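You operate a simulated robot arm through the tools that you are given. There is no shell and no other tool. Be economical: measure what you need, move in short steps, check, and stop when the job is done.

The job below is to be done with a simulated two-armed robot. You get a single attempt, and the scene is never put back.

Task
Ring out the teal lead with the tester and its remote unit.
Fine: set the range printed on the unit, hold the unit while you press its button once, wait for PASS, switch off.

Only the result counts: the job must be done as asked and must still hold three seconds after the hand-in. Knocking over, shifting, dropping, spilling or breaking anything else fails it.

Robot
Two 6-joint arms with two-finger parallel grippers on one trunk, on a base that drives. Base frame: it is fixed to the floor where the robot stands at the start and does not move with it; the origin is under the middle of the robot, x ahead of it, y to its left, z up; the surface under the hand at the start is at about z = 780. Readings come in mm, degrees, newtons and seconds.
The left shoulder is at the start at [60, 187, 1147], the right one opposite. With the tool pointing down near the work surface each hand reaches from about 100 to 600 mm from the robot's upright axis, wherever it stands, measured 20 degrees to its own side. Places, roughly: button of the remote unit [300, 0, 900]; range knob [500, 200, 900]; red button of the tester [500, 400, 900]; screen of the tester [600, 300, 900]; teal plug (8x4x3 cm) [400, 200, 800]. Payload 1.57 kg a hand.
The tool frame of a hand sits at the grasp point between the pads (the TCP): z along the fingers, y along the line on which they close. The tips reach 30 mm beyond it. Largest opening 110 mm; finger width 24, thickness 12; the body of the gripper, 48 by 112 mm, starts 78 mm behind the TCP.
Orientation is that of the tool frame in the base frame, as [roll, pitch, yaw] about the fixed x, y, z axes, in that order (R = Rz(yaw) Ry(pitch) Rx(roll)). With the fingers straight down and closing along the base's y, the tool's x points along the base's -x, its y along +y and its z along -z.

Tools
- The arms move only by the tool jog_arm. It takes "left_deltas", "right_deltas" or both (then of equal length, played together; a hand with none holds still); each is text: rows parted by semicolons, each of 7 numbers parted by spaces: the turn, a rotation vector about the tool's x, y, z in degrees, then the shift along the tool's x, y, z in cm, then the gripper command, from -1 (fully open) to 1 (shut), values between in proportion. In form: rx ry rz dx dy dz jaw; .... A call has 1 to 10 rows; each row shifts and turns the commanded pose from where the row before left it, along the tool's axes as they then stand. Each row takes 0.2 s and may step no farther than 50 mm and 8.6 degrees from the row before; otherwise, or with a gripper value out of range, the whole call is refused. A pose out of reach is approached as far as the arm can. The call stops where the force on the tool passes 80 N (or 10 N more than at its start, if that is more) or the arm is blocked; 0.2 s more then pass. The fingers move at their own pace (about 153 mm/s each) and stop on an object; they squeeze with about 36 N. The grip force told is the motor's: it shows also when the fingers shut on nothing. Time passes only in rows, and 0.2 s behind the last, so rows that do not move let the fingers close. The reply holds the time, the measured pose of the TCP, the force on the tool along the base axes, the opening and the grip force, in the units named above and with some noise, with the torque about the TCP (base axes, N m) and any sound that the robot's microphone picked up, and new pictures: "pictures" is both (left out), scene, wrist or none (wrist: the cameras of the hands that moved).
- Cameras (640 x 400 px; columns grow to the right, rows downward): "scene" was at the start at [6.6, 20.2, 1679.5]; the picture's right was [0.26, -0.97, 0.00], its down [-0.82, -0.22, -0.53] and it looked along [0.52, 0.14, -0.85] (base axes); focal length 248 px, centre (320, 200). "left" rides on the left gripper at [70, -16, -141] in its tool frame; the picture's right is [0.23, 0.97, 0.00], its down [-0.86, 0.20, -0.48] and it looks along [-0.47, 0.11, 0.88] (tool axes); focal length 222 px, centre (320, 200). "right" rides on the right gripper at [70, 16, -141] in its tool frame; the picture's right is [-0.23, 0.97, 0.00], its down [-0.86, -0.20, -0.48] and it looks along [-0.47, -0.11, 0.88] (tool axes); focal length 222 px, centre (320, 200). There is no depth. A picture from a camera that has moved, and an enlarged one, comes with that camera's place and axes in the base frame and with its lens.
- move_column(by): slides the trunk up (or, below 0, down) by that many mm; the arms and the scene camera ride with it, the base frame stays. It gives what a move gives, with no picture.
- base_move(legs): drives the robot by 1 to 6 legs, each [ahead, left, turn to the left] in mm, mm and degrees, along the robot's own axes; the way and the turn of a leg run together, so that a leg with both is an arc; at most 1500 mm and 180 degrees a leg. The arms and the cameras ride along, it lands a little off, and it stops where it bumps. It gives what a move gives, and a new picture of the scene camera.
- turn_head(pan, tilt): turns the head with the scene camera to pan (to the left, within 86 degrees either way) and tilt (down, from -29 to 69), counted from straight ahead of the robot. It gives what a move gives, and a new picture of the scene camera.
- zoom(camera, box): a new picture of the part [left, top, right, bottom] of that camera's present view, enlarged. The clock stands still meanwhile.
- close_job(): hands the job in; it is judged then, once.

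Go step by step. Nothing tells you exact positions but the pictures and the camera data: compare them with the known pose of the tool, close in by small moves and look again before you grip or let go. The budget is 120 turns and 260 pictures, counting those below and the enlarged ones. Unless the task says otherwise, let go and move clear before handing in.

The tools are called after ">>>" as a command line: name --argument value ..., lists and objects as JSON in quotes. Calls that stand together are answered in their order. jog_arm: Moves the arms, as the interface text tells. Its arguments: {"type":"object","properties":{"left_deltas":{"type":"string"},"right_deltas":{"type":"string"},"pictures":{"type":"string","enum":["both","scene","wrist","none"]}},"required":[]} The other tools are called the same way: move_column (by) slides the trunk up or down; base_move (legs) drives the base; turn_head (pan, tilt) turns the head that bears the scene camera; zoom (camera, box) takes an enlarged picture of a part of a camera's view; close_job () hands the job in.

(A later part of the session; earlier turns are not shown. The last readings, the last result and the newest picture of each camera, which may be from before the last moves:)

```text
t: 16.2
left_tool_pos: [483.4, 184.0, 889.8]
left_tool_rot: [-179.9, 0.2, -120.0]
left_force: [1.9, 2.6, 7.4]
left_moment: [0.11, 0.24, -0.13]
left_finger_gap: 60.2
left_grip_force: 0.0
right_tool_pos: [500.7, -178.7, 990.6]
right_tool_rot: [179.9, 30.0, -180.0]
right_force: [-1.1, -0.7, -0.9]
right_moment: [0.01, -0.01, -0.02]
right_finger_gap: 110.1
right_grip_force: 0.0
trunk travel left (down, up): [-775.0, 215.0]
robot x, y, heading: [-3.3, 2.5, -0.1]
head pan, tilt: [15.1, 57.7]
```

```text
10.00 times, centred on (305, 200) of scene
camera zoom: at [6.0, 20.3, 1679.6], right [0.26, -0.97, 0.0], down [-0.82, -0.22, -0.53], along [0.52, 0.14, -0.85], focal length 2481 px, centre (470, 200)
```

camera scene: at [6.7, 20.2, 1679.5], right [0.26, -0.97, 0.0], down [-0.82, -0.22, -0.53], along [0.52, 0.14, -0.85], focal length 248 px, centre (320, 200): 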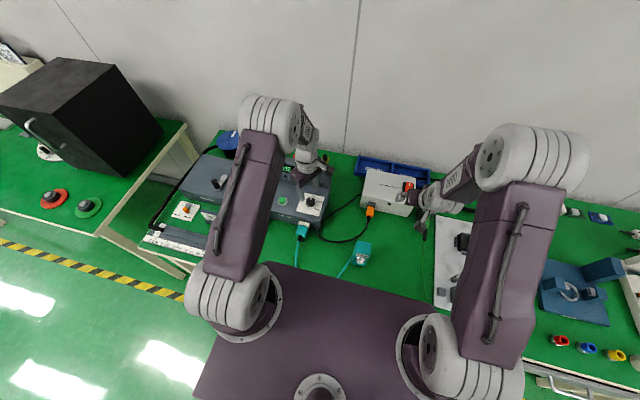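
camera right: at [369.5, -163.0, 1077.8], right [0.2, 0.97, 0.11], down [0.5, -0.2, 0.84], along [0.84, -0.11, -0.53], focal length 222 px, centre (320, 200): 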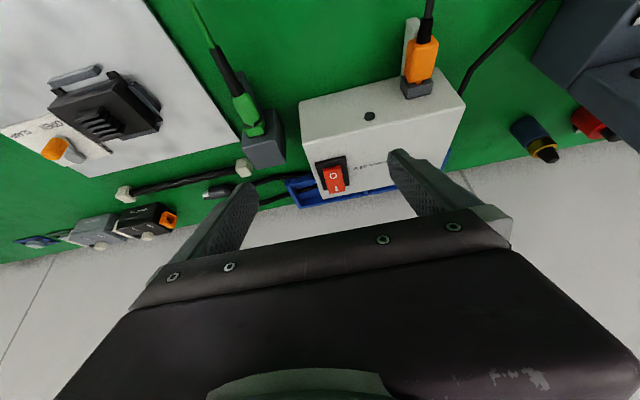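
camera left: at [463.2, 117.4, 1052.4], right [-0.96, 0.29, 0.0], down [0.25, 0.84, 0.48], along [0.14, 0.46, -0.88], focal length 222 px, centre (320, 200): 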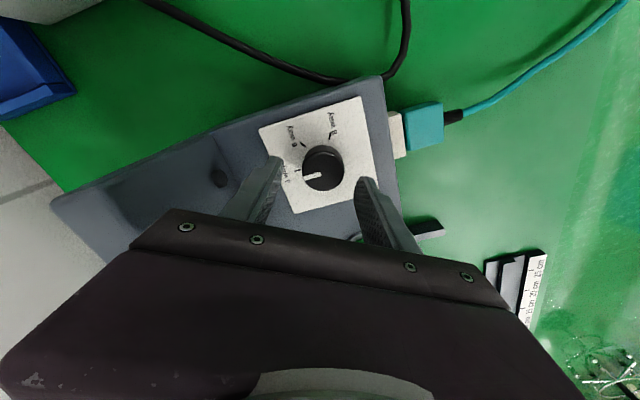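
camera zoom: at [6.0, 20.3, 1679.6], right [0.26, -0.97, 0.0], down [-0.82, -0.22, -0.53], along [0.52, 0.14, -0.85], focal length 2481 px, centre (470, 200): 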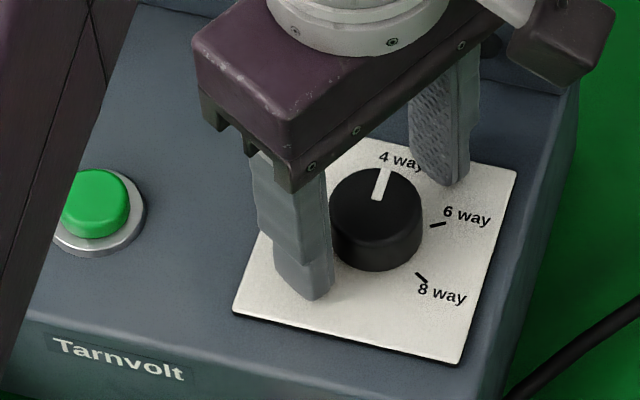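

The tips touched the plate lightly, so I lift 2 mm and close partway to check centring before gripping.

>>> jog_arm --left_deltas "0 0 0 0 0 -0.3 -0.1;0 0 0 0 0 0 0.2;0 0 0 0 0 0 0.2" --pictures "none"

>>> zoom --camera "left" --box '[260, 100, 380, 220]'

>>> zoom --camera "scene" --box '[290, 185, 325, 215]'

```text
t: 17.0
left_tool_pos: [484.2, 185.2, 891.6]
left_tool_rot: [-180.0, 0.2, -119.9]
left_force: [-0.1, 0.6, 0.8]
left_moment: [0.0, -0.01, 0.01]
left_finger_gap: 44.2
left_grip_force: 0.0
right_tool_pos: [500.9, -179.5, 991.2]
right_tool_rot: [-180.0, 29.9, -180.0]
right_force: [-0.5, -0.2, 0.4]
right_moment: [-0.01, 0.01, 0.0]
right_finger_gap: 110.0
right_grip_force: 0.0
trunk travel left (down, up): [-775.0, 215.0]
robot x, y, heading: [-1.8, -0.4, 0.2]
head pan, tilt: [15.1, 57.7]
```

```text
3.33 times, centred on (320, 160) of left
camera zoom: at [465.2, 116.6, 1031.5], right [-0.96, 0.29, 0.0], down [0.26, 0.84, 0.48], along [0.14, 0.46, -0.88], focal length 740 px, centre (320, 333)
```

zoom: 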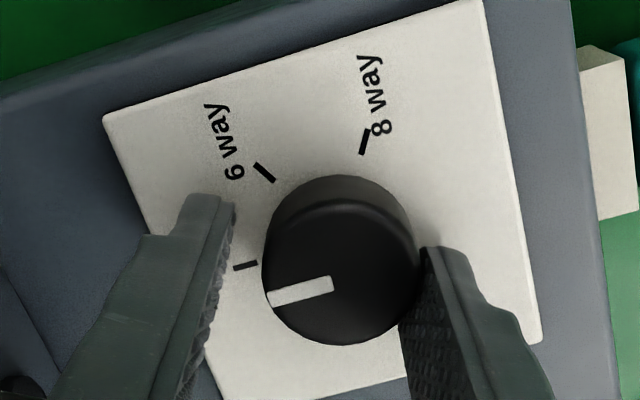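

```text
13.33 times, centred on (308, 200) of scene
camera zoom: at [6.8, 20.2, 1679.5], right [0.26, -0.97, 0.0], down [-0.82, -0.22, -0.53], along [0.52, 0.14, -0.85], focal length 3308 px, centre (487, 200)
```

zoom: 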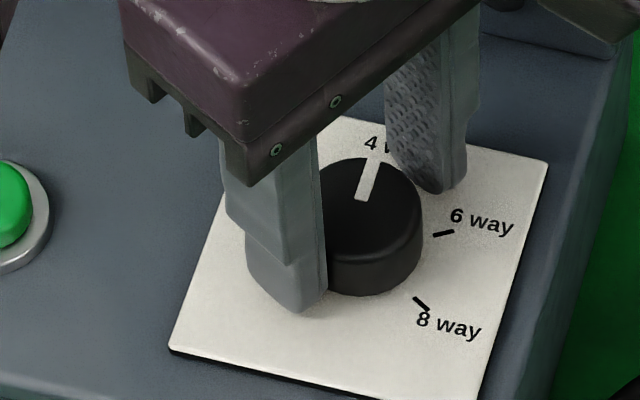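

The knob lies a few mm off toward the finger on the image's right. I shift by about 3.5 mm and close on it.

>>> jog_arm --left_deltas "0 0 0 0.3 0.35 0 0.2;0 0 0 0 0 0 0.2" --pictures "none"

>>> zoom --camera "left" --box '[260, 100, 380, 220]'

```text
t: 17.6
left_tool_pos: [480.5, 184.3, 892.8]
left_tool_rot: [180.0, 0.1, -120.0]
left_force: [-0.9, -0.3, 0.0]
left_moment: [-0.01, 0.03, -0.02]
left_finger_gap: 44.0
left_grip_force: 0.1
right_tool_pos: [500.6, -178.9, 990.7]
right_tool_rot: [-179.9, 29.9, 179.9]
right_force: [-0.2, -0.5, 0.4]
right_moment: [-0.04, -0.03, 0.0]
right_finger_gap: 110.1
right_grip_force: 0.1
trunk travel left (down, up): [-775.0, 215.0]
robot x, y, heading: [-0.2, 0.5, 0.1]
head pan, tilt: [15.1, 57.7]
```

```text
3.33 times, centred on (320, 160) of left
camera zoom: at [461.0, 115.8, 1032.0], right [-0.96, 0.29, 0.0], down [0.25, 0.84, 0.48], along [0.14, 0.46, -0.88], focal length 740 px, centre (320, 333)
```

zoom: 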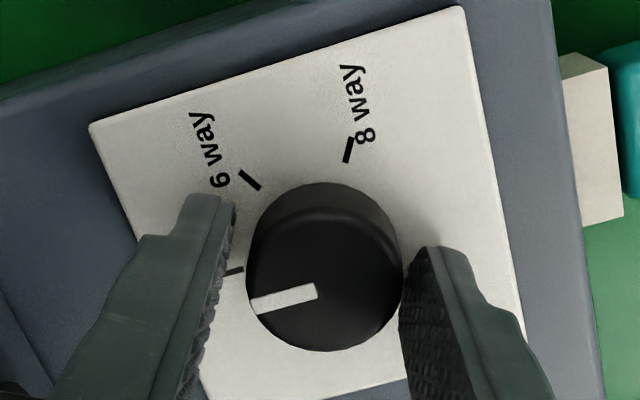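

Well centred now. I close on the knob.

>>> jog_arm --left_deltas "0 0 0 0 0 0 0.5;0 0 0 0 0 0 1;0 0 0 0 0 0 1" --pictures "none"

>>> zoom --camera "left" --box '[260, 100, 380, 220]'

```text
t: 18.4
left_tool_pos: [481.4, 184.6, 891.9]
left_tool_rot: [180.0, 0.0, -120.1]
left_force: [-2.3, 0.4, 0.0]
left_moment: [0.02, 0.11, 0.0]
left_finger_gap: 35.5
left_grip_force: 42.3
right_tool_pos: [500.0, -179.0, 989.6]
right_tool_rot: [-179.9, 30.0, 180.0]
right_force: [0.4, 0.4, -0.6]
right_moment: [-0.01, 0.05, 0.03]
right_finger_gap: 110.0
right_grip_force: 0.1
trunk travel left (down, up): [-775.0, 215.0]
robot x, y, heading: [2.9, -0.3, -0.0]
head pan, tilt: [15.1, 57.7]
```

```text
3.33 times, centred on (320, 160) of left
camera zoom: at [460.6, 116.1, 1032.0], right [-0.96, 0.29, 0.0], down [0.25, 0.84, 0.48], along [0.14, 0.46, -0.88], focal length 740 px, centre (320, 333)
```

zoom: 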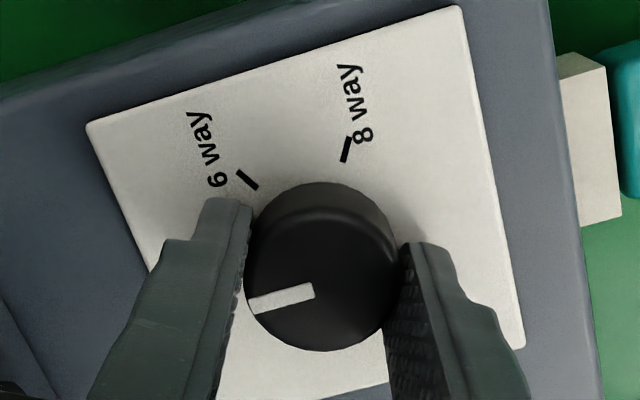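

Gripped at 35.5 mm with little side force. I turn it clockwise 60° first and check.

>>> jog_arm --left_deltas "0 0 7.5 0 0 0 1;0 0 7.5 0 0 0 1;0 0 7.5 0 0 0 1;0 0 7.5 0 0 0 1;0 0 7.5 0 0 0 1;0 0 7.5 0 0 0 1;0 0 7.5 0 0 0 1;0 0 7.5 0 0 0 1" --pictures "none"

>>> zoom --camera "left" --box '[240, 60, 400, 220]'

>>> zoom --camera "scene" --box '[290, 185, 325, 215]'

```text
t: 20.2
left_tool_pos: [480.5, 182.7, 892.1]
left_tool_rot: [-179.9, 0.0, 180.0]
left_force: [0.9, -4.4, -4.8]
left_moment: [-0.25, 0.03, 0.04]
left_finger_gap: 35.4
left_grip_force: 42.7
right_tool_pos: [499.6, -179.9, 989.2]
right_tool_rot: [180.0, 29.9, -180.0]
right_force: [0.9, 0.8, 0.5]
right_moment: [-0.01, -0.01, 0.05]
right_finger_gap: 109.9
right_grip_force: 0.0
trunk travel left (down, up): [-775.0, 215.0]
robot x, y, heading: [2.5, 2.6, 0.2]
head pan, tilt: [15.1, 57.7]
```

```text
2.50 times, centred on (320, 140) of left
camera zoom: at [412.6, 166.6, 1032.0], right [-0.22, 0.97, 0.0], down [0.86, 0.2, 0.48], along [0.47, 0.11, -0.88], focal length 555 px, centre (320, 350)
```

zoom: 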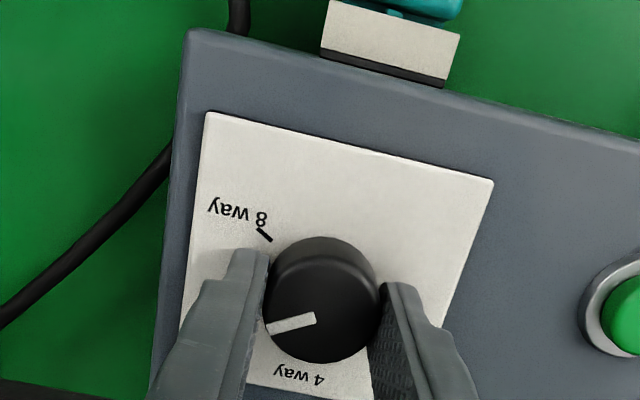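

```text
13.33 times, centred on (308, 200) of scene
camera zoom: at [7.7, 19.2, 1679.4], right [0.26, -0.97, 0.0], down [-0.82, -0.22, -0.53], along [0.52, 0.14, -0.85], focal length 3308 px, centre (487, 200)
```

zoom: 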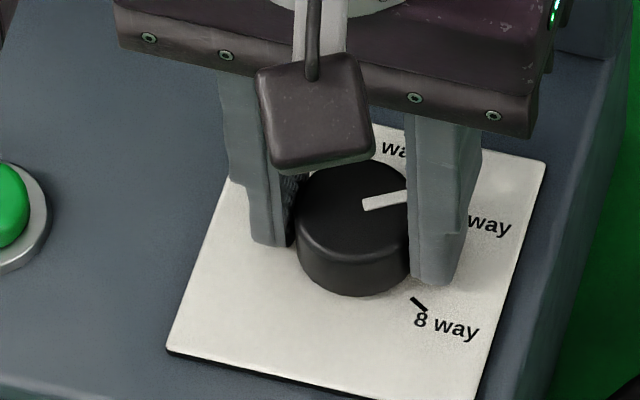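

It turned with the gripper and points at 6 way. Another 60° clockwise to 8 way.

>>> jog_arm --left_deltas "0 0 7.5 0 0 0 1;0 0 7.5 0 0 0 1;0 0 7.5 0 0 0 1;0 0 7.5 0 0 0 1;0 0 7.5 0 0 0 1;0 0 7.5 0 0 0 1;0 0 7.5 0 0 0 1;0 0 5.5 0 0 0 1" --pictures "none"

>>> zoom --camera "left" --box '[240, 60, 400, 220]'

>>> zoom --camera "scene" --box '[290, 185, 325, 215]'

```text
t: 22.0
left_tool_pos: [480.6, 181.5, 892.4]
left_tool_rot: [-179.8, -0.2, 121.8]
left_force: [-2.9, -24.4, -15.2]
left_moment: [-0.57, -0.2, 0.04]
left_finger_gap: 35.5
left_grip_force: 42.7
right_tool_pos: [500.3, -181.3, 989.7]
right_tool_rot: [179.8, 30.0, 179.9]
right_force: [-0.1, 0.3, -0.4]
right_moment: [-0.01, -0.02, -0.01]
right_finger_gap: 110.0
right_grip_force: 0.1
trunk travel left (down, up): [-775.0, 215.0]
robot x, y, heading: [-0.9, -0.1, 0.1]
head pan, tilt: [15.1, 57.7]
```

```text
2.50 times, centred on (320, 140) of left
camera zoom: at [431.1, 231.5, 1032.4], right [0.71, 0.71, 0.0], down [0.62, -0.62, 0.47], along [0.34, -0.34, -0.88], focal length 555 px, centre (320, 350)
```

zoom: 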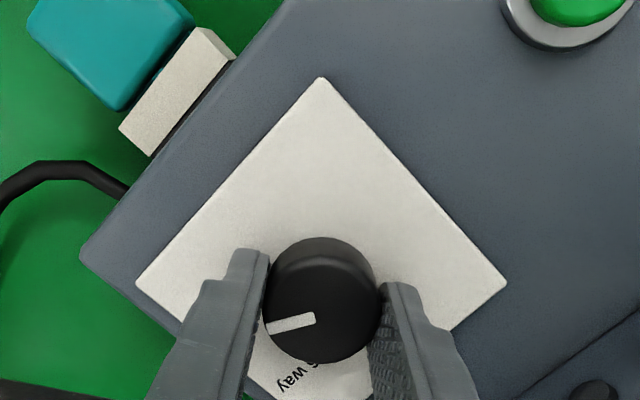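

```text
13.33 times, centred on (308, 200) of scene
camera zoom: at [8.5, 15.2, 1679.5], right [0.26, -0.97, 0.0], down [-0.82, -0.22, -0.53], along [0.51, 0.14, -0.85], focal length 3308 px, centre (487, 200)
```

zoom: 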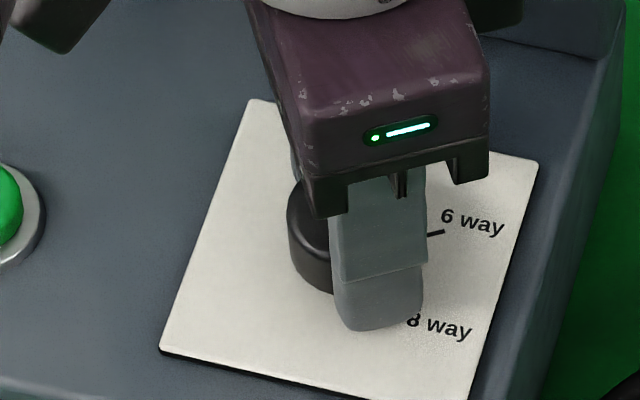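

Some side load built up (24 N), so I open the jaws now and lift clear to check the pointer.

>>> jog_arm --left_deltas "0 0 0 0 0 0 -0.1;0 0 0 0 0 0 -0.1;0 0 0 0 0 -3 -0.1;0 0 0 0 0 -4 -0.1" --pictures "wrist"

>>> zoom --camera "left" --box '[240, 60, 400, 220]'

>>> zoom --camera "scene" --box '[240, 140, 340, 240]'

```text
t: 23.0
left_tool_pos: [478.2, 182.4, 962.0]
left_tool_rot: [179.9, 0.0, 122.0]
left_force: [-0.4, -0.7, -0.1]
left_moment: [0.0, 0.01, -0.01]
left_finger_gap: 60.4
left_grip_force: 0.0
right_tool_pos: [499.1, -179.9, 990.5]
right_tool_rot: [-180.0, 30.0, 180.0]
right_force: [0.3, -0.1, 1.1]
right_moment: [0.01, 0.03, -0.01]
right_finger_gap: 109.8
right_grip_force: 0.1
trunk travel left (down, up): [-775.0, 215.0]
robot x, y, heading: [-2.4, -1.1, -0.2]
head pan, tilt: [15.1, 57.7]
camera left: at [428.2, 232.6, 1101.6], right [0.71, 0.71, 0.0], down [0.62, -0.62, 0.48], along [0.34, -0.34, -0.88], focal length 222 px, centre (320, 200)
```

left: 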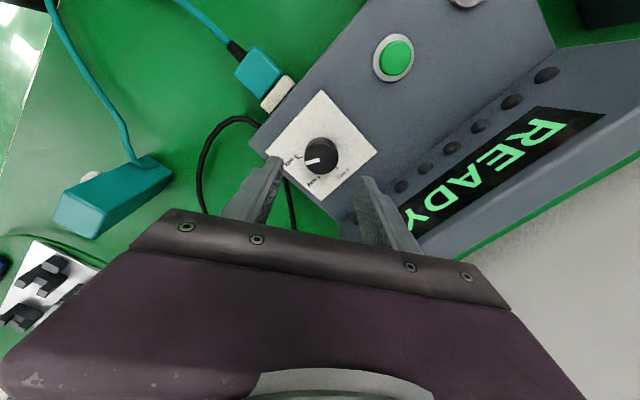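

```text
2.50 times, centred on (320, 140) of left
camera zoom: at [428.2, 232.6, 1101.6], right [0.71, 0.71, 0.0], down [0.62, -0.62, 0.48], along [0.34, -0.34, -0.88], focal length 555 px, centre (320, 350)
```

zoom: 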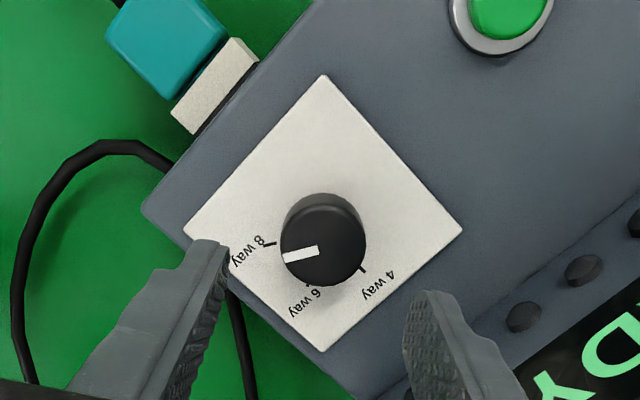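

```text
4.00 times, centred on (290, 190) of scene
camera zoom: at [5.4, 20.0, 1679.5], right [0.26, -0.97, 0.0], down [-0.82, -0.22, -0.53], along [0.52, 0.14, -0.85], focal length 992 px, centre (440, 240)
```

zoom: 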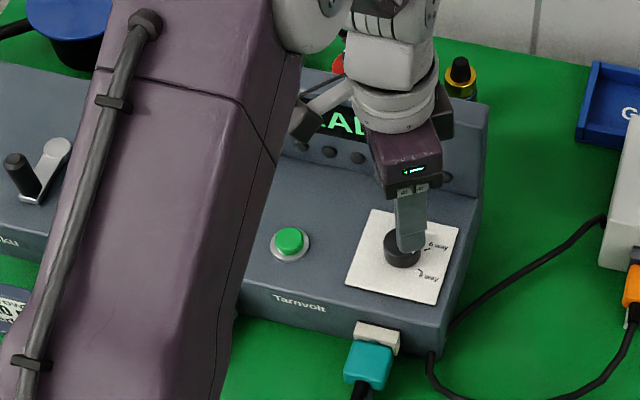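

The knob pointer lines up with "8 way" and the tester hasn't moved. Next the right hand comes over the unit, tilted back so it leaves room in front of the button; the left hand turns back to straight.

>>> jog_arm --right_deltas "0 0 0 2.4 2.78 -1.84 -1;0 0 0 2.4 2.78 -1.84 -1;0 0 0 2.4 2.78 -1.84 -1;0 0 0 2.4 2.78 -1.84 -1;0 0 0 2.4 2.78 -1.84 -1;0 7.5 0 0 0 0 -1;0 7.5 0 0 0 0 -1;0 7.5 0 0 0 0 -1;0 7.5 0 0 0 0 -1;0 0 0 0 0 0 -1" --left_deltas "0 0 -7.25 0 0 -0.5 -0.1;0 0 -7.25 0 0 -0.5 -0.1;0 0 -7.25 0 0 -0.5 -0.1;0 0 -7.25 0 0 -0.5 -0.1;0 0 -7.25 0 0 -0.5 1;0 0 -7.25 0 0 -0.5 1;0 0 -7.25 0 0 -0.5 1;0 0 -7.25 0 0 -0.5 1;0 0 0 0 0 0 1;0 0 0 0 0 0 1" --pictures "both"

>>> zoom --camera "scene" --box '[240, 140, 340, 240]'

```text
t: 25.2
left_tool_pos: [479.8, 185.3, 1002.8]
left_tool_rot: [-179.9, 0.0, -180.0]
left_force: [-0.2, -0.6, -0.4]
left_moment: [0.04, 0.02, 0.0]
left_finger_gap: 0.0
left_grip_force: 21.5
right_tool_pos: [357.0, -53.9, 1009.8]
right_tool_rot: [-176.6, 11.2, 179.6]
right_force: [-0.6, 0.0, -0.4]
right_moment: [0.01, -0.01, -0.02]
right_finger_gap: 109.7
right_grip_force: 0.1
right hand out of reach, approached as far as the arm can: row 8, 9
trunk travel left (down, up): [-775.0, 215.0]
robot x, y, heading: [-3.1, -0.1, -0.2]
head pan, tilt: [15.1, 57.7]
camera scene: at [6.4, 20.5, 1679.5], right [0.26, -0.97, 0.0], down [-0.82, -0.22, -0.53], along [0.52, 0.14, -0.85], focal length 248 px, centre (320, 200)
camera right: at [262.0, -28.3, 1133.5], right [0.24, 0.97, -0.01], down [0.74, -0.18, 0.65], along [0.63, -0.17, -0.76], focal length 222 px, centre (320, 200)
camera left: at [411.7, 167.8, 1142.2], right [-0.23, 0.97, 0.0], down [0.85, 0.2, 0.48], along [0.47, 0.11, -0.88], focal length 222 px, centre (320, 200)
```

scene: 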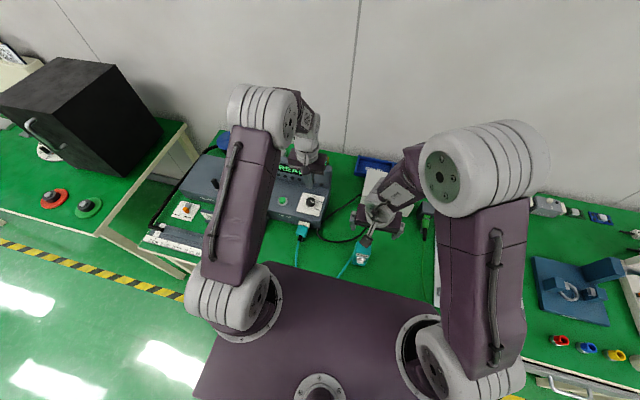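
right: 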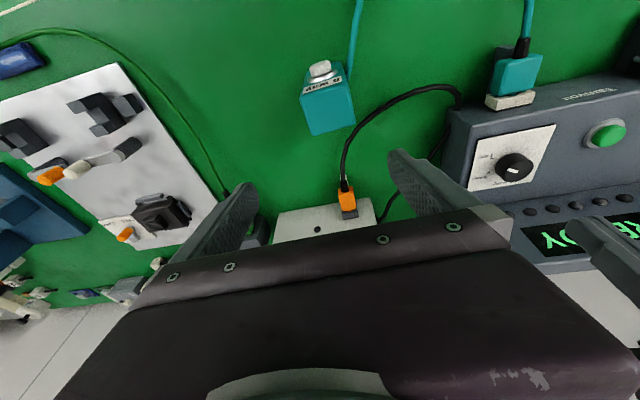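
left: 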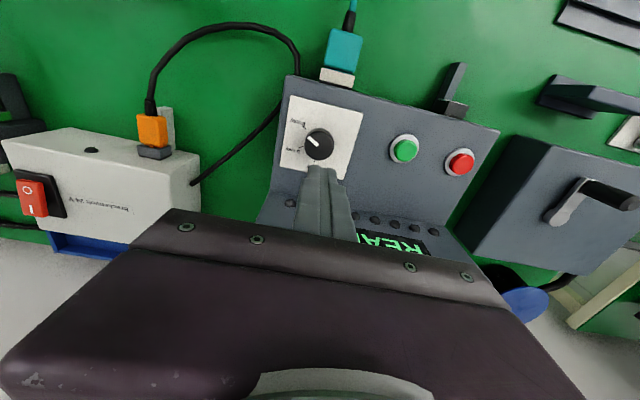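

```text
4.00 times, centred on (290, 190) of scene
camera zoom: at [6.4, 20.5, 1679.5], right [0.26, -0.97, 0.0], down [-0.82, -0.22, -0.53], along [0.52, 0.14, -0.85], focal length 992 px, centre (440, 240)
```

zoom: 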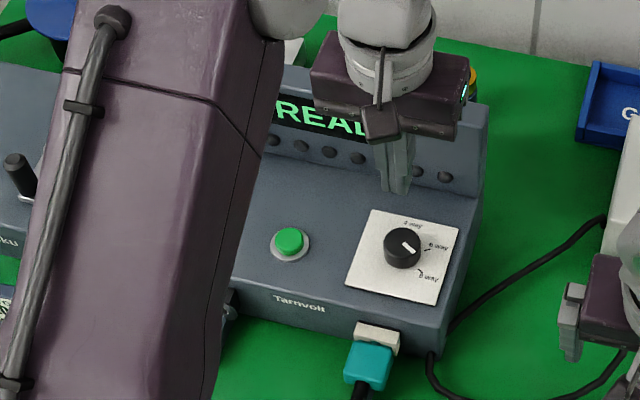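

The pointer reads 8 way from here too. The right arm reports trouble near vertical, so I hold a moment to see where it settles.

>>> jog_arm --right_deltas "0 0 0 0 0 0 -1;0 0 0 0 0 0 -1;0 0 0 0 0 0 -1" --pictures "none"

```text
t: 26.0
left_tool_pos: [480.5, 183.5, 1004.1]
left_tool_rot: [179.9, 0.0, -180.0]
left_force: [0.2, -0.5, -1.2]
left_moment: [0.0, -0.01, -0.01]
left_finger_gap: 0.2
left_grip_force: 21.1
right_tool_pos: [356.8, -53.6, 1009.9]
right_tool_rot: [-176.7, 11.1, 179.7]
right_force: [0.5, 0.1, 0.1]
right_moment: [-0.01, 0.03, 0.0]
right_finger_gap: 109.8
right_grip_force: 0.1
trunk travel left (down, up): [-775.0, 215.0]
robot x, y, heading: [1.1, 0.5, 0.0]
head pan, tilt: [15.1, 57.7]
```

It is stuck at a joint limit there. I back out up and forward toward the known good vertical pose and see whether it straightens.

>>> jog_arm --right_deltas "0 0 0 -1.2 -0.9 -4 -1;0 0 0 -1.2 -0.9 -4 -1;0 0 0 -1.2 -0.9 -4 -1;0 0 0 -1.2 -0.9 -3 -1;0 0 0 0 0 0 -1" --pictures "none"

```text
t: 27.2
left_tool_pos: [481.1, 183.6, 1002.0]
left_tool_rot: [179.9, 0.0, 180.0]
left_force: [-0.1, 0.9, 0.1]
left_moment: [-0.03, 0.03, -0.01]
left_finger_gap: 0.0
left_grip_force: 21.3
right_tool_pos: [362.0, -77.0, 1144.0]
right_tool_rot: [-175.0, 12.6, 179.8]
right_force: [0.9, -0.2, 0.5]
right_moment: [0.03, 0.0, -0.02]
right_finger_gap: 109.8
right_grip_force: 0.1
right hand out of reach, approached as far as the arm can: row 3, 4
trunk travel left (down, up): [-775.0, 215.0]
robot x, y, heading: [-1.2, -3.6, -0.0]
head pan, tilt: [15.1, 57.7]
```

The command re-bases on the actual pose. I move forward/outward and try straightening there.

>>> jog_arm --right_deltas "0 0 0 -4 -1.5 0 -1;0 0 0 -4 -1.5 0 -1;-2.5 6 0 0 0 0 -1;-2.5 6 0 0 0 0 -1;0 0 0 0 0 0 -1" --pictures "none"

```text
t: 28.4
left_tool_pos: [480.5, 183.6, 1002.0]
left_tool_rot: [179.9, 0.0, 179.9]
left_force: [0.8, 1.2, 0.5]
left_moment: [-0.01, -0.05, 0.03]
left_finger_gap: 0.1
left_grip_force: 21.2
right_tool_pos: [423.6, -99.4, 1129.1]
right_tool_rot: [-174.2, 13.1, 179.8]
right_force: [0.1, -0.2, 0.2]
right_moment: [0.01, 0.02, 0.02]
right_finger_gap: 110.1
right_grip_force: 0.1
right hand out of reach, approached as far as the arm can: row 1, 2, 3, 4
trunk travel left (down, up): [-775.0, 215.0]
robot x, y, heading: [1.3, -2.4, -0.1]
head pan, tilt: [15.1, 57.7]
```

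The wrist orientation is stuck, probably in a different arm branch since the earlier tilt. I go back to the earlier tilted pose and unwind from there.

>>> jog_arm --right_deltas "0 0 0 -0.86 -1.6 3.05 -1;0 0 0 -0.86 -1.6 3.05 -1;0 0 0 -0.86 -1.6 3.05 -1;0 0 0 -0.86 -1.6 3.05 -1;0 0 0 -0.86 -1.6 3.05 -1;5 -8 0 0 0 0 -1;0 -8 0 0 0 0 -1;0 -8 0 0 0 0 -1;0 0 0 0 0 0 -1" --pictures "none"

>>> jog_arm --right_deltas "0 7.5 0 0 0 0 -1;0 7.5 0 0 0 0 -1;0 7.5 0 0 0 0 -1;0 0 0 0 0 0 -1" --pictures "scene"

```text
refused: row 6 steps farther than a row can; nothing moved
```

```text
t: 29.4
left_tool_pos: [480.3, 184.0, 1003.1]
left_tool_rot: [179.9, 0.1, 180.0]
left_force: [-0.4, -0.6, 0.1]
left_moment: [-0.03, -0.01, 0.0]
left_finger_gap: 0.0
left_grip_force: 21.6
right_tool_pos: [401.1, -105.2, 1089.6]
right_tool_rot: [-168.6, 2.7, 178.5]
right_force: [-0.2, 0.1, 0.8]
right_moment: [-0.02, 0.0, 0.02]
right_finger_gap: 109.9
right_grip_force: 0.0
right hand out of reach, approached as far as the arm can: row 1, 2, 3
trunk travel left (down, up): [-775.0, 215.0]
robot x, y, heading: [0.3, 0.2, 0.2]
head pan, tilt: [15.1, 57.7]
camera scene: at [6.8, 20.5, 1679.5], right [0.26, -0.97, 0.0], down [-0.82, -0.22, -0.53], along [0.52, 0.14, -0.85], focal length 248 px, centre (320, 200)
```

scene: 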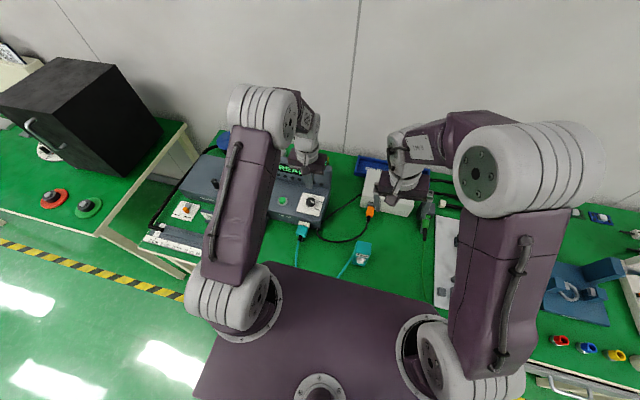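

I undo that path: back to the forward tilted pose over the bench's middle right, then straighten from there.

>>> jog_arm --right_deltas "0 0 0 -2.5 -1.4 2.4 -1;0 0 0 -2.5 -1.4 2.4 -1;0 0 0 -2.5 -1.4 2.4 -1;0 0 0 -2.5 -1.4 2.4 -1;-2.85 -7.5 0 0 0 0 -1;-2.85 -7.5 0 0 0 0 -1;-2.85 -7.5 0 0 0 0 -1;-2.85 -7.5 0 0 0 0 -1;0 0 0 0 0 0 -1" --pictures "none"

>>> jog_arm --right_deltas "0 0 0 0 -3 0 -1;0 7.5 0 0 0 0 -1;0 7.5 0 0 0 0 -1;0 0 0 0 0 0 -1" --pictures "scene"

```text
t: 31.4
left_tool_pos: [480.8, 184.4, 1002.5]
left_tool_rot: [-180.0, 0.1, -180.0]
left_force: [0.9, -0.2, 0.1]
left_moment: [0.01, -0.01, -0.04]
left_finger_gap: 0.0
left_grip_force: 21.4
right_tool_pos: [499.0, -206.0, 1008.7]
right_tool_rot: [-171.1, 25.9, -178.1]
right_force: [-0.3, -1.4, 0.4]
right_moment: [0.0, -0.01, 0.0]
right_finger_gap: 109.8
right_grip_force: 0.0
right hand out of reach, approached as far as the arm can: row 8
trunk travel left (down, up): [-775.0, 215.0]
robot x, y, heading: [-0.7, -0.6, -0.0]
head pan, tilt: [15.1, 57.7]
```

```text
t: 32.4
left_tool_pos: [479.8, 182.0, 1002.9]
left_tool_rot: [179.9, 0.0, -180.0]
left_force: [0.1, -0.3, -0.5]
left_moment: [0.02, 0.0, 0.02]
left_finger_gap: 0.0
left_grip_force: 21.3
right_tool_pos: [506.1, -233.5, 1013.7]
right_tool_rot: [-169.5, 25.2, -178.3]
right_force: [0.1, -0.3, 0.0]
right_moment: [0.01, 0.04, -0.01]
right_finger_gap: 109.9
right_grip_force: 0.0
right hand out of reach, approached as far as the arm can: row 1, 2, 3
trunk travel left (down, up): [-775.0, 215.0]
robot x, y, heading: [-1.8, 0.4, -0.2]
head pan, tilt: [15.1, 57.7]
camera scene: at [6.4, 19.7, 1679.5], right [0.26, -0.97, 0.0], down [-0.82, -0.22, -0.53], along [0.52, 0.14, -0.85], focal length 248 px, centre (320, 200)
```

scene: 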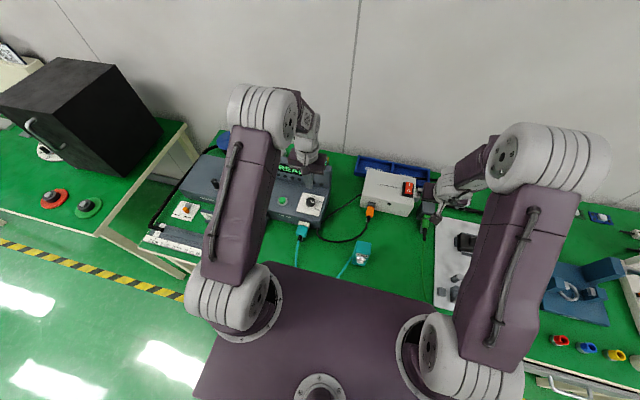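

The right wrist keeps at a limit this close in, and there's little room before the trunk anyway. I back the base off 150 mm to give both hands room at the unit.

>>> base_move --legs '[[-150, 0, 0]]'

>>> jog_arm --right_deltas "0 0 0 0 0 -2 -1;0 7.5 0 0 0 0 -1;0 7.5 0 0 0 0 -1;0 0 0 0 0 0 -1" --pictures "none"

```text
t: 33.8
left_tool_pos: [332.0, 183.5, 1002.3]
left_tool_rot: [180.0, -0.2, 180.0]
left_force: [1.1, -0.1, 0.0]
left_moment: [0.04, 0.01, -0.04]
left_finger_gap: 0.0
left_grip_force: 21.1
right_tool_pos: [358.3, -232.4, 1011.5]
right_tool_rot: [-169.4, 25.0, -178.2]
right_force: [0.8, -0.8, -0.5]
right_moment: [0.01, 0.0, -0.01]
right_finger_gap: 110.1
right_grip_force: 0.0
trunk travel left (down, up): [-775.0, 215.0]
robot x, y, heading: [-152.3, -1.3, 0.0]
head pan, tilt: [15.1, 57.7]
camera scene: at [-139.4, 20.3, 1679.5], right [0.26, -0.97, 0.0], down [-0.82, -0.22, -0.53], along [0.51, 0.14, -0.85], focal length 248 px, centre (320, 200)
```

scene: 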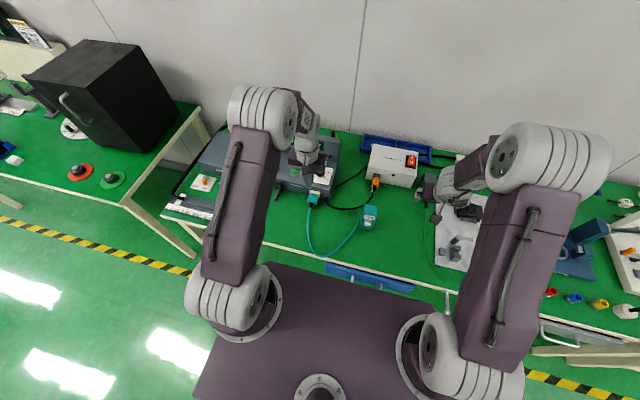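

```text
t: 34.8
left_tool_pos: [330.7, 184.1, 1002.6]
left_tool_rot: [-180.0, 0.1, -180.0]
left_force: [0.6, -1.0, -0.2]
left_moment: [-0.01, 0.0, 0.0]
left_finger_gap: 0.2
left_grip_force: 20.8
right_tool_pos: [349.3, -235.6, 1031.2]
right_tool_rot: [-168.7, 14.6, 179.3]
right_force: [0.9, 0.0, 0.4]
right_moment: [0.0, 0.02, 0.02]
right_finger_gap: 110.2
right_grip_force: 0.0
right hand out of reach, approached as far as the arm can: row 2
trunk travel left (down, up): [-775.0, 215.0]
robot x, y, heading: [-148.8, -0.4, 0.1]
head pan, tilt: [15.1, 57.7]
```

It straightened by 10°. I continue unwinding the residual tilt in small steps.

>>> jog_arm --right_deltas "-4 4 0 0 0 0 -1;-4 4 0 0 0 0 -1;-4 4 0 0 0 0 -1;0 3 0 0 0 0 -1;0 0 0 0 0 0 -1;0 0 0 0 0 0 -1" --pictures "wrist"

```text
t: 36.2
left_tool_pos: [331.5, 183.8, 1003.3]
left_tool_rot: [-179.9, 0.0, -180.0]
left_force: [0.2, -0.1, -0.8]
left_moment: [0.01, 0.02, -0.01]
left_finger_gap: 0.1
left_grip_force: 21.8
right_tool_pos: [346.4, -233.3, 1026.3]
right_tool_rot: [-171.4, 8.3, 178.4]
right_force: [0.1, 0.0, 0.1]
right_moment: [-0.02, -0.02, 0.0]
right_finger_gap: 109.9
right_grip_force: 0.1
right hand out of reach, approached as far as the arm can: row 2, 3, 4
trunk travel left (down, up): [-775.0, 215.0]
robot x, y, heading: [-148.5, 0.2, 0.0]
head pan, tilt: [15.1, 57.7]
camera right: at [259.4, -193.9, 1152.8], right [0.27, 0.96, -0.11], down [0.77, -0.15, 0.62], along [0.58, -0.25, -0.78], focal length 222 px, centre (320, 200)
```

right: 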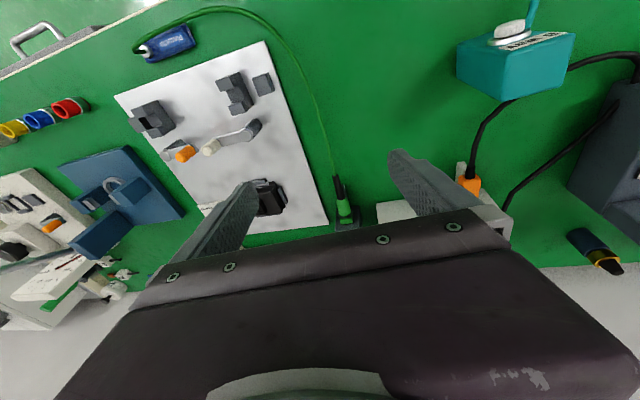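

Swapping roles: the left hand (vertical works fine) will hold the unit and the right hand, tilted forward, will press. I move the left hand above the unit with open jaws.

>>> jog_arm --left_deltas "0 0 0 -0.3 -4.4 0 -0.5;0 0 0 -0.3 -4.4 0 -0.5;0 0 0 -0.3 -4.4 0 -0.5;0 0 0 -0.3 -4.4 0 -0.5;0 0 0 -0.3 -4.4 0 -0.5;0 0 0 0 0 0 -0.5" --pictures "both"

>>> zoom --camera "left" --box '[240, 60, 400, 220]'

>>> zoom --camera "scene" --box '[270, 140, 390, 240]'

```text
t: 37.6
left_tool_pos: [346.3, -37.8, 1002.8]
left_tool_rot: [180.0, 0.1, -180.0]
left_force: [0.6, 0.8, 0.0]
left_moment: [-0.03, 0.04, 0.01]
left_finger_gap: 82.4
left_grip_force: 0.1
right_tool_pos: [347.0, -233.3, 1027.0]
right_tool_rot: [-171.4, 8.3, 178.3]
right_force: [0.3, 0.3, 0.2]
right_moment: [0.04, 0.0, 0.0]
right_finger_gap: 109.8
right_grip_force: 0.1
trunk travel left (down, up): [-775.0, 215.0]
robot x, y, heading: [-147.3, 0.3, -0.3]
head pan, tilt: [15.1, 57.7]
camera scene: at [-142.7, 21.3, 1679.5], right [0.26, -0.97, 0.0], down [-0.82, -0.22, -0.53], along [0.52, 0.14, -0.85], focal length 248 px, centre (320, 200)
camera left: at [277.6, -52.9, 1143.3], right [-0.23, 0.97, 0.0], down [0.86, 0.2, 0.48], along [0.47, 0.11, -0.88], focal length 222 px, centre (320, 200)
```

scene: 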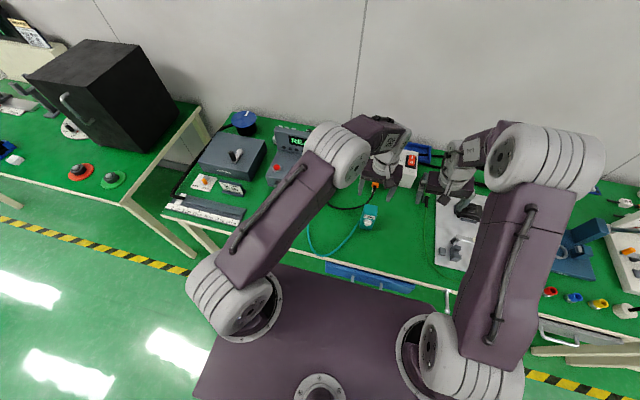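
left: 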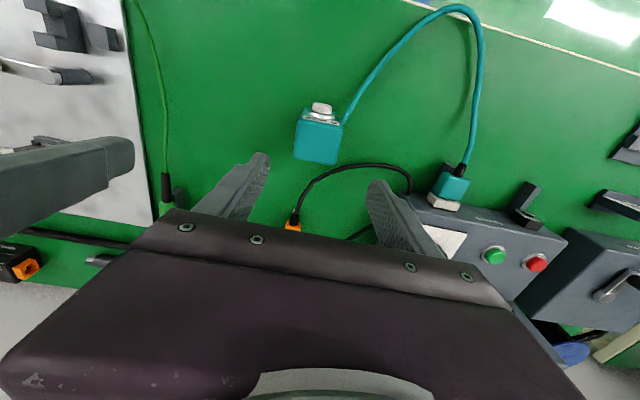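

```text
2.50 times, centred on (320, 140) of left
camera zoom: at [277.6, -52.9, 1143.3], right [-0.23, 0.97, 0.0], down [0.86, 0.2, 0.48], along [0.47, 0.11, -0.88], focal length 555 px, centre (320, 350)
```

zoom: 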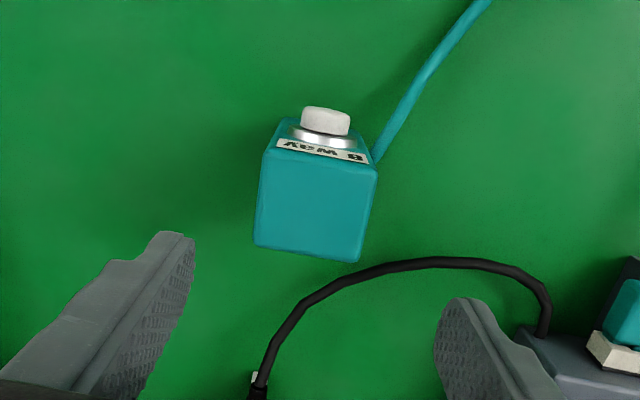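

```text
4.00 times, centred on (330, 190) of scene
camera zoom: at [-142.7, 21.3, 1679.5], right [0.26, -0.97, 0.0], down [-0.82, -0.22, -0.53], along [0.52, 0.14, -0.85], focal length 992 px, centre (280, 240)
```

zoom: 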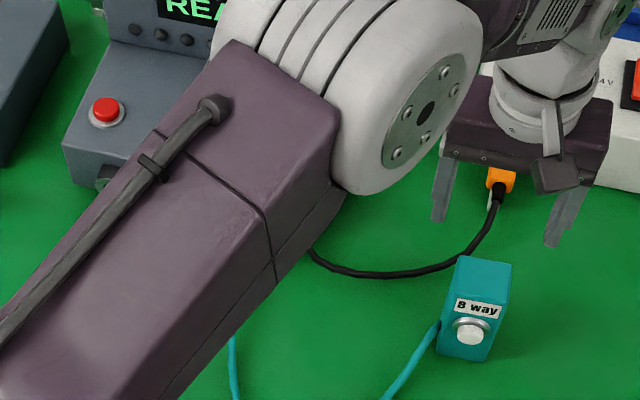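

The unit's top centre is near (340,-41) with about 5° yaw. I align the left hand, descend partway and check.

>>> jog_arm --left_deltas "0 0 -4.8 0.1 -0.35 3 -0.5;0 0 0 0 0 4 -0.5;0 0 0 0 0 1.2 -0.5;0 0 0 0 0 0 -0.5" --pictures "none"

>>> zoom --camera "left" --box '[220, 60, 420, 220]'

>>> zoom --camera "scene" --box '[340, 160, 400, 240]'

```text
t: 38.6
left_tool_pos: [345.9, -39.9, 920.8]
left_tool_rot: [179.9, 0.1, -175.2]
left_force: [-0.8, 0.5, 0.1]
left_moment: [0.0, 0.03, -0.01]
left_finger_gap: 82.5
left_grip_force: 0.1
right_tool_pos: [345.5, -234.2, 1027.8]
right_tool_rot: [-171.5, 8.4, 178.4]
right_force: [-0.3, -0.3, 0.1]
right_moment: [-0.01, 0.03, 0.01]
right_finger_gap: 110.1
right_grip_force: 0.2
trunk travel left (down, up): [-775.0, 215.0]
robot x, y, heading: [-149.7, 0.5, -0.1]
head pan, tilt: [15.1, 57.7]
```

```text
2.50 times, centred on (320, 140) of left
camera zoom: at [279.1, -62.3, 1059.9], right [-0.31, 0.95, 0.0], down [0.84, 0.27, 0.48], along [0.46, 0.15, -0.88], focal length 555 px, centre (320, 350)
```

zoom: 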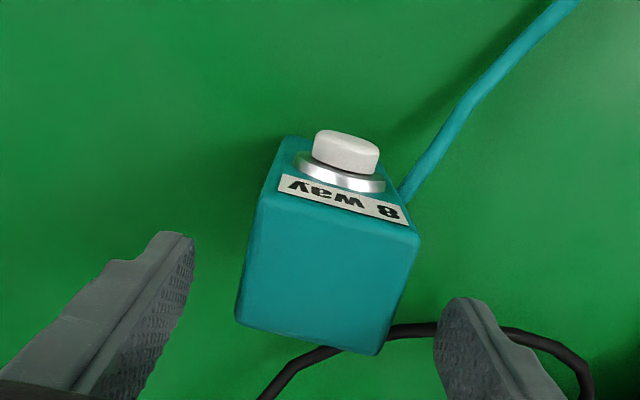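

```text
5.00 times, centred on (370, 200) of scene
camera zoom: at [-142.7, 19.9, 1679.5], right [0.26, -0.97, 0.0], down [-0.82, -0.22, -0.53], along [0.52, 0.14, -0.85], focal length 1241 px, centre (70, 200)
```

zoom: 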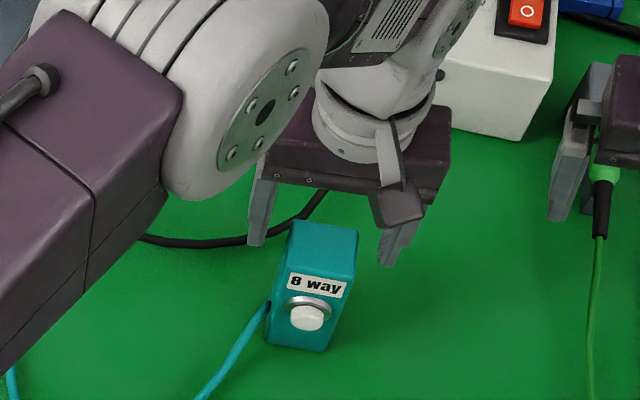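

Alignment is confirmed (unit centre ≈ (341,-41)). I descend the rest and close gently.

>>> jog_arm --left_deltas "0 0 0 0.1 -0.05 1.6 -0.5;0 0 0 0 0 1.6 -0.5;0 0 0 0 0 0 -0.05;0 0 0 0 0 0 -0.05" --pictures "none"

>>> zoom --camera "left" --box '[220, 60, 420, 220]'

```text
t: 39.6
left_tool_pos: [342.8, -39.4, 887.6]
left_tool_rot: [180.0, 0.1, -175.3]
left_force: [1.2, 0.4, -0.5]
left_moment: [0.0, 0.03, 0.02]
left_finger_gap: 57.6
left_grip_force: 0.1
right_tool_pos: [347.2, -234.0, 1027.7]
right_tool_rot: [-171.5, 8.3, 178.4]
right_force: [0.5, 0.5, 1.0]
right_moment: [0.04, -0.02, 0.0]
right_finger_gap: 109.9
right_grip_force: 0.0
trunk travel left (down, up): [-775.0, 215.0]
robot x, y, heading: [-150.6, 3.1, -0.0]
head pan, tilt: [15.1, 57.7]
```

```text
2.50 times, centred on (320, 140) of left
camera zoom: at [276.4, -61.4, 1027.4], right [-0.31, 0.95, 0.0], down [0.84, 0.27, 0.48], along [0.46, 0.15, -0.88], focal length 555 px, centre (320, 350)
```

zoom: 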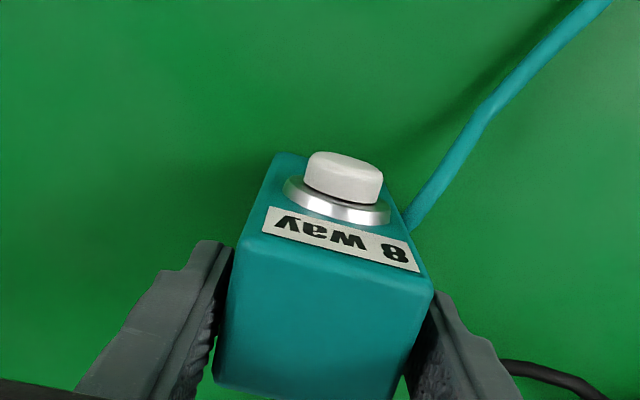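

Jaws straddle the unit's sides just below the top. I close to grip.

>>> jog_arm --left_deltas "0 0 0 0 0 0 0.05;0 0 0 0 0 0 0.3;0 0 0 0 0 0 1;0 0 0 0 0 0 1" --pictures "none"

>>> zoom --camera "left" --box '[220, 60, 420, 220]'

>>> zoom --camera "scene" --box '[340, 160, 400, 240]'

```text
t: 40.6
left_tool_pos: [344.1, -39.0, 888.6]
left_tool_rot: [179.9, -0.1, -175.1]
left_force: [1.2, -0.9, 1.3]
left_moment: [-0.15, -0.09, 0.01]
left_finger_gap: 49.5
left_grip_force: 36.5
right_tool_pos: [346.3, -233.1, 1027.5]
right_tool_rot: [-171.6, 8.3, 178.4]
right_force: [0.0, -0.3, -0.2]
right_moment: [0.0, 0.0, 0.0]
right_finger_gap: 110.2
right_grip_force: 0.0
trunk travel left (down, up): [-775.0, 215.0]
robot x, y, heading: [-148.2, 1.0, -0.0]
head pan, tilt: [15.1, 57.7]
```

```text
2.50 times, centred on (320, 140) of left
camera zoom: at [276.5, -61.6, 1027.6], right [-0.31, 0.95, 0.0], down [0.84, 0.27, 0.48], along [0.46, 0.15, -0.88], focal length 555 px, centre (320, 350)
```

zoom: 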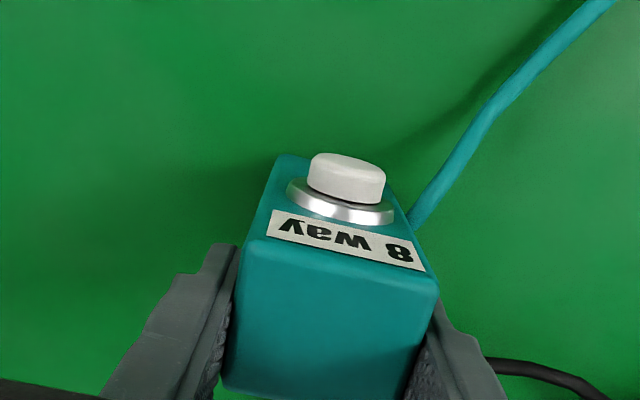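

```text
5.00 times, centred on (370, 200) of scene
camera zoom: at [-142.6, 19.8, 1679.5], right [0.26, -0.97, 0.0], down [-0.82, -0.22, -0.53], along [0.52, 0.14, -0.85], focal length 1241 px, centre (70, 200)
```

zoom: 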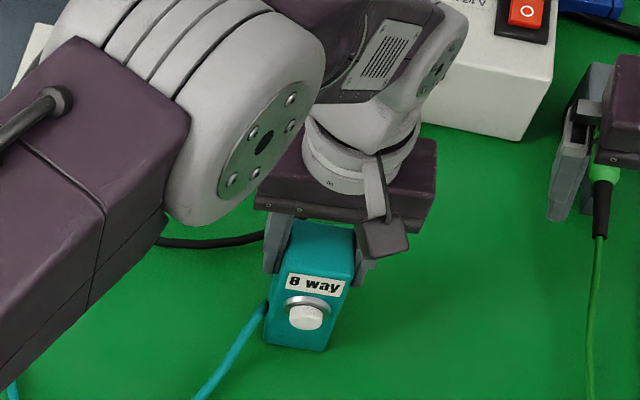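

Unit held at 49.5 mm. Now the right hand: close its fingers, tilt forward 30° and back off to x≈240 beside the approach line.

>>> jog_arm --right_deltas "-2.1 -5.4 0 0 0 0 1;-2.1 -5.4 0 0 0 0 1;-2.1 -5.4 0 0 0 0 1;-2.1 -5.4 0 0 0 0 1;0 0 0 3.5 0 -1 1;0 0 0 3.5 0 -1 1;0 0 0 3.5 0 -1 1;0 0 0 0 0 0 1" --pictures "scene"

```text
t: 42.4
left_tool_pos: [342.8, -38.4, 887.2]
left_tool_rot: [179.9, 0.0, -175.2]
left_force: [-1.3, 0.5, 0.2]
left_moment: [0.08, 0.02, 0.04]
left_finger_gap: 49.6
left_grip_force: 35.8
right_tool_pos: [258.6, -220.2, 1024.9]
right_tool_rot: [178.3, 28.9, 179.1]
right_force: [-1.1, -0.1, -0.4]
right_moment: [0.0, 0.04, 0.0]
right_finger_gap: 0.0
right_grip_force: 20.8
right hand out of reach, approached as far as the arm can: row 2, 3, 6, 7
trunk travel left (down, up): [-775.0, 215.0]
robot x, y, heading: [-150.4, -0.7, -0.1]
head pan, tilt: [15.1, 57.7]
camera scene: at [-142.5, 19.9, 1679.5], right [0.26, -0.97, 0.0], down [-0.82, -0.22, -0.53], along [0.52, 0.14, -0.85], focal length 248 px, centre (320, 200)
```

scene: 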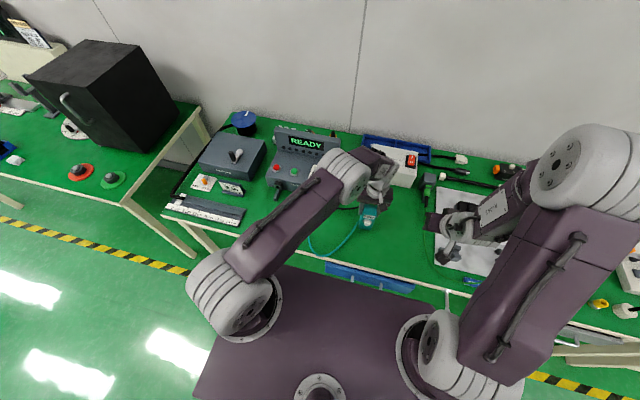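

The right arm reached the forward tilt. I lower it, then slide it in front of the unit.

>>> jog_arm --right_deltas "0 0 0 2.0 0 3.6 1;0 0 0 2.0 0 3.6 1;0 0 0 2.0 0 3.6 1;0 0 0 0.4 4 -0.3 1;0 0 0 0.4 4 -0.3 1;0 0 0 0 0 0 1" --pictures "both"

```text
t: 43.8
left_tool_pos: [344.2, -39.6, 887.1]
left_tool_rot: [-179.9, 0.0, -175.3]
left_force: [-1.9, -0.1, -0.1]
left_moment: [0.08, 0.07, 0.01]
left_finger_gap: 49.4
left_grip_force: 36.3
right_tool_pos: [313.3, -222.9, 963.2]
right_tool_rot: [177.8, 28.9, 179.7]
right_force: [-0.4, 0.6, 0.6]
right_moment: [0.02, 0.02, -0.02]
right_finger_gap: 0.0
right_grip_force: 21.5
right hand out of reach, approached as far as the arm can: row 1, 2, 3, 4, 5
trunk travel left (down, up): [-775.0, 215.0]
robot x, y, heading: [-150.2, 0.4, -0.0]
head pan, tilt: [15.1, 57.7]
camera scene: at [-142.8, 20.3, 1679.5], right [0.26, -0.97, 0.0], down [-0.82, -0.22, -0.53], along [0.52, 0.14, -0.85], focal length 248 px, centre (320, 200)
camera right: at [185.4, -210.6, 1053.6], right [0.19, 0.97, 0.14], down [0.52, -0.22, 0.83], along [0.83, -0.08, -0.54], focal length 222 px, centre (320, 200)
```

scene: 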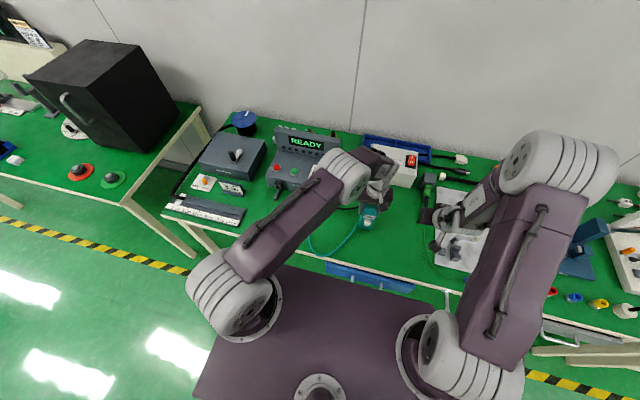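
right: 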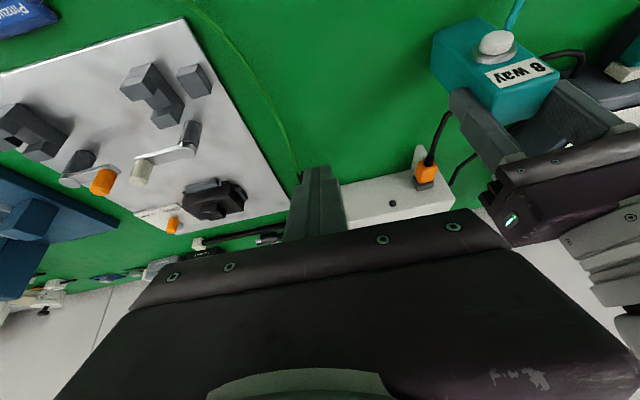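

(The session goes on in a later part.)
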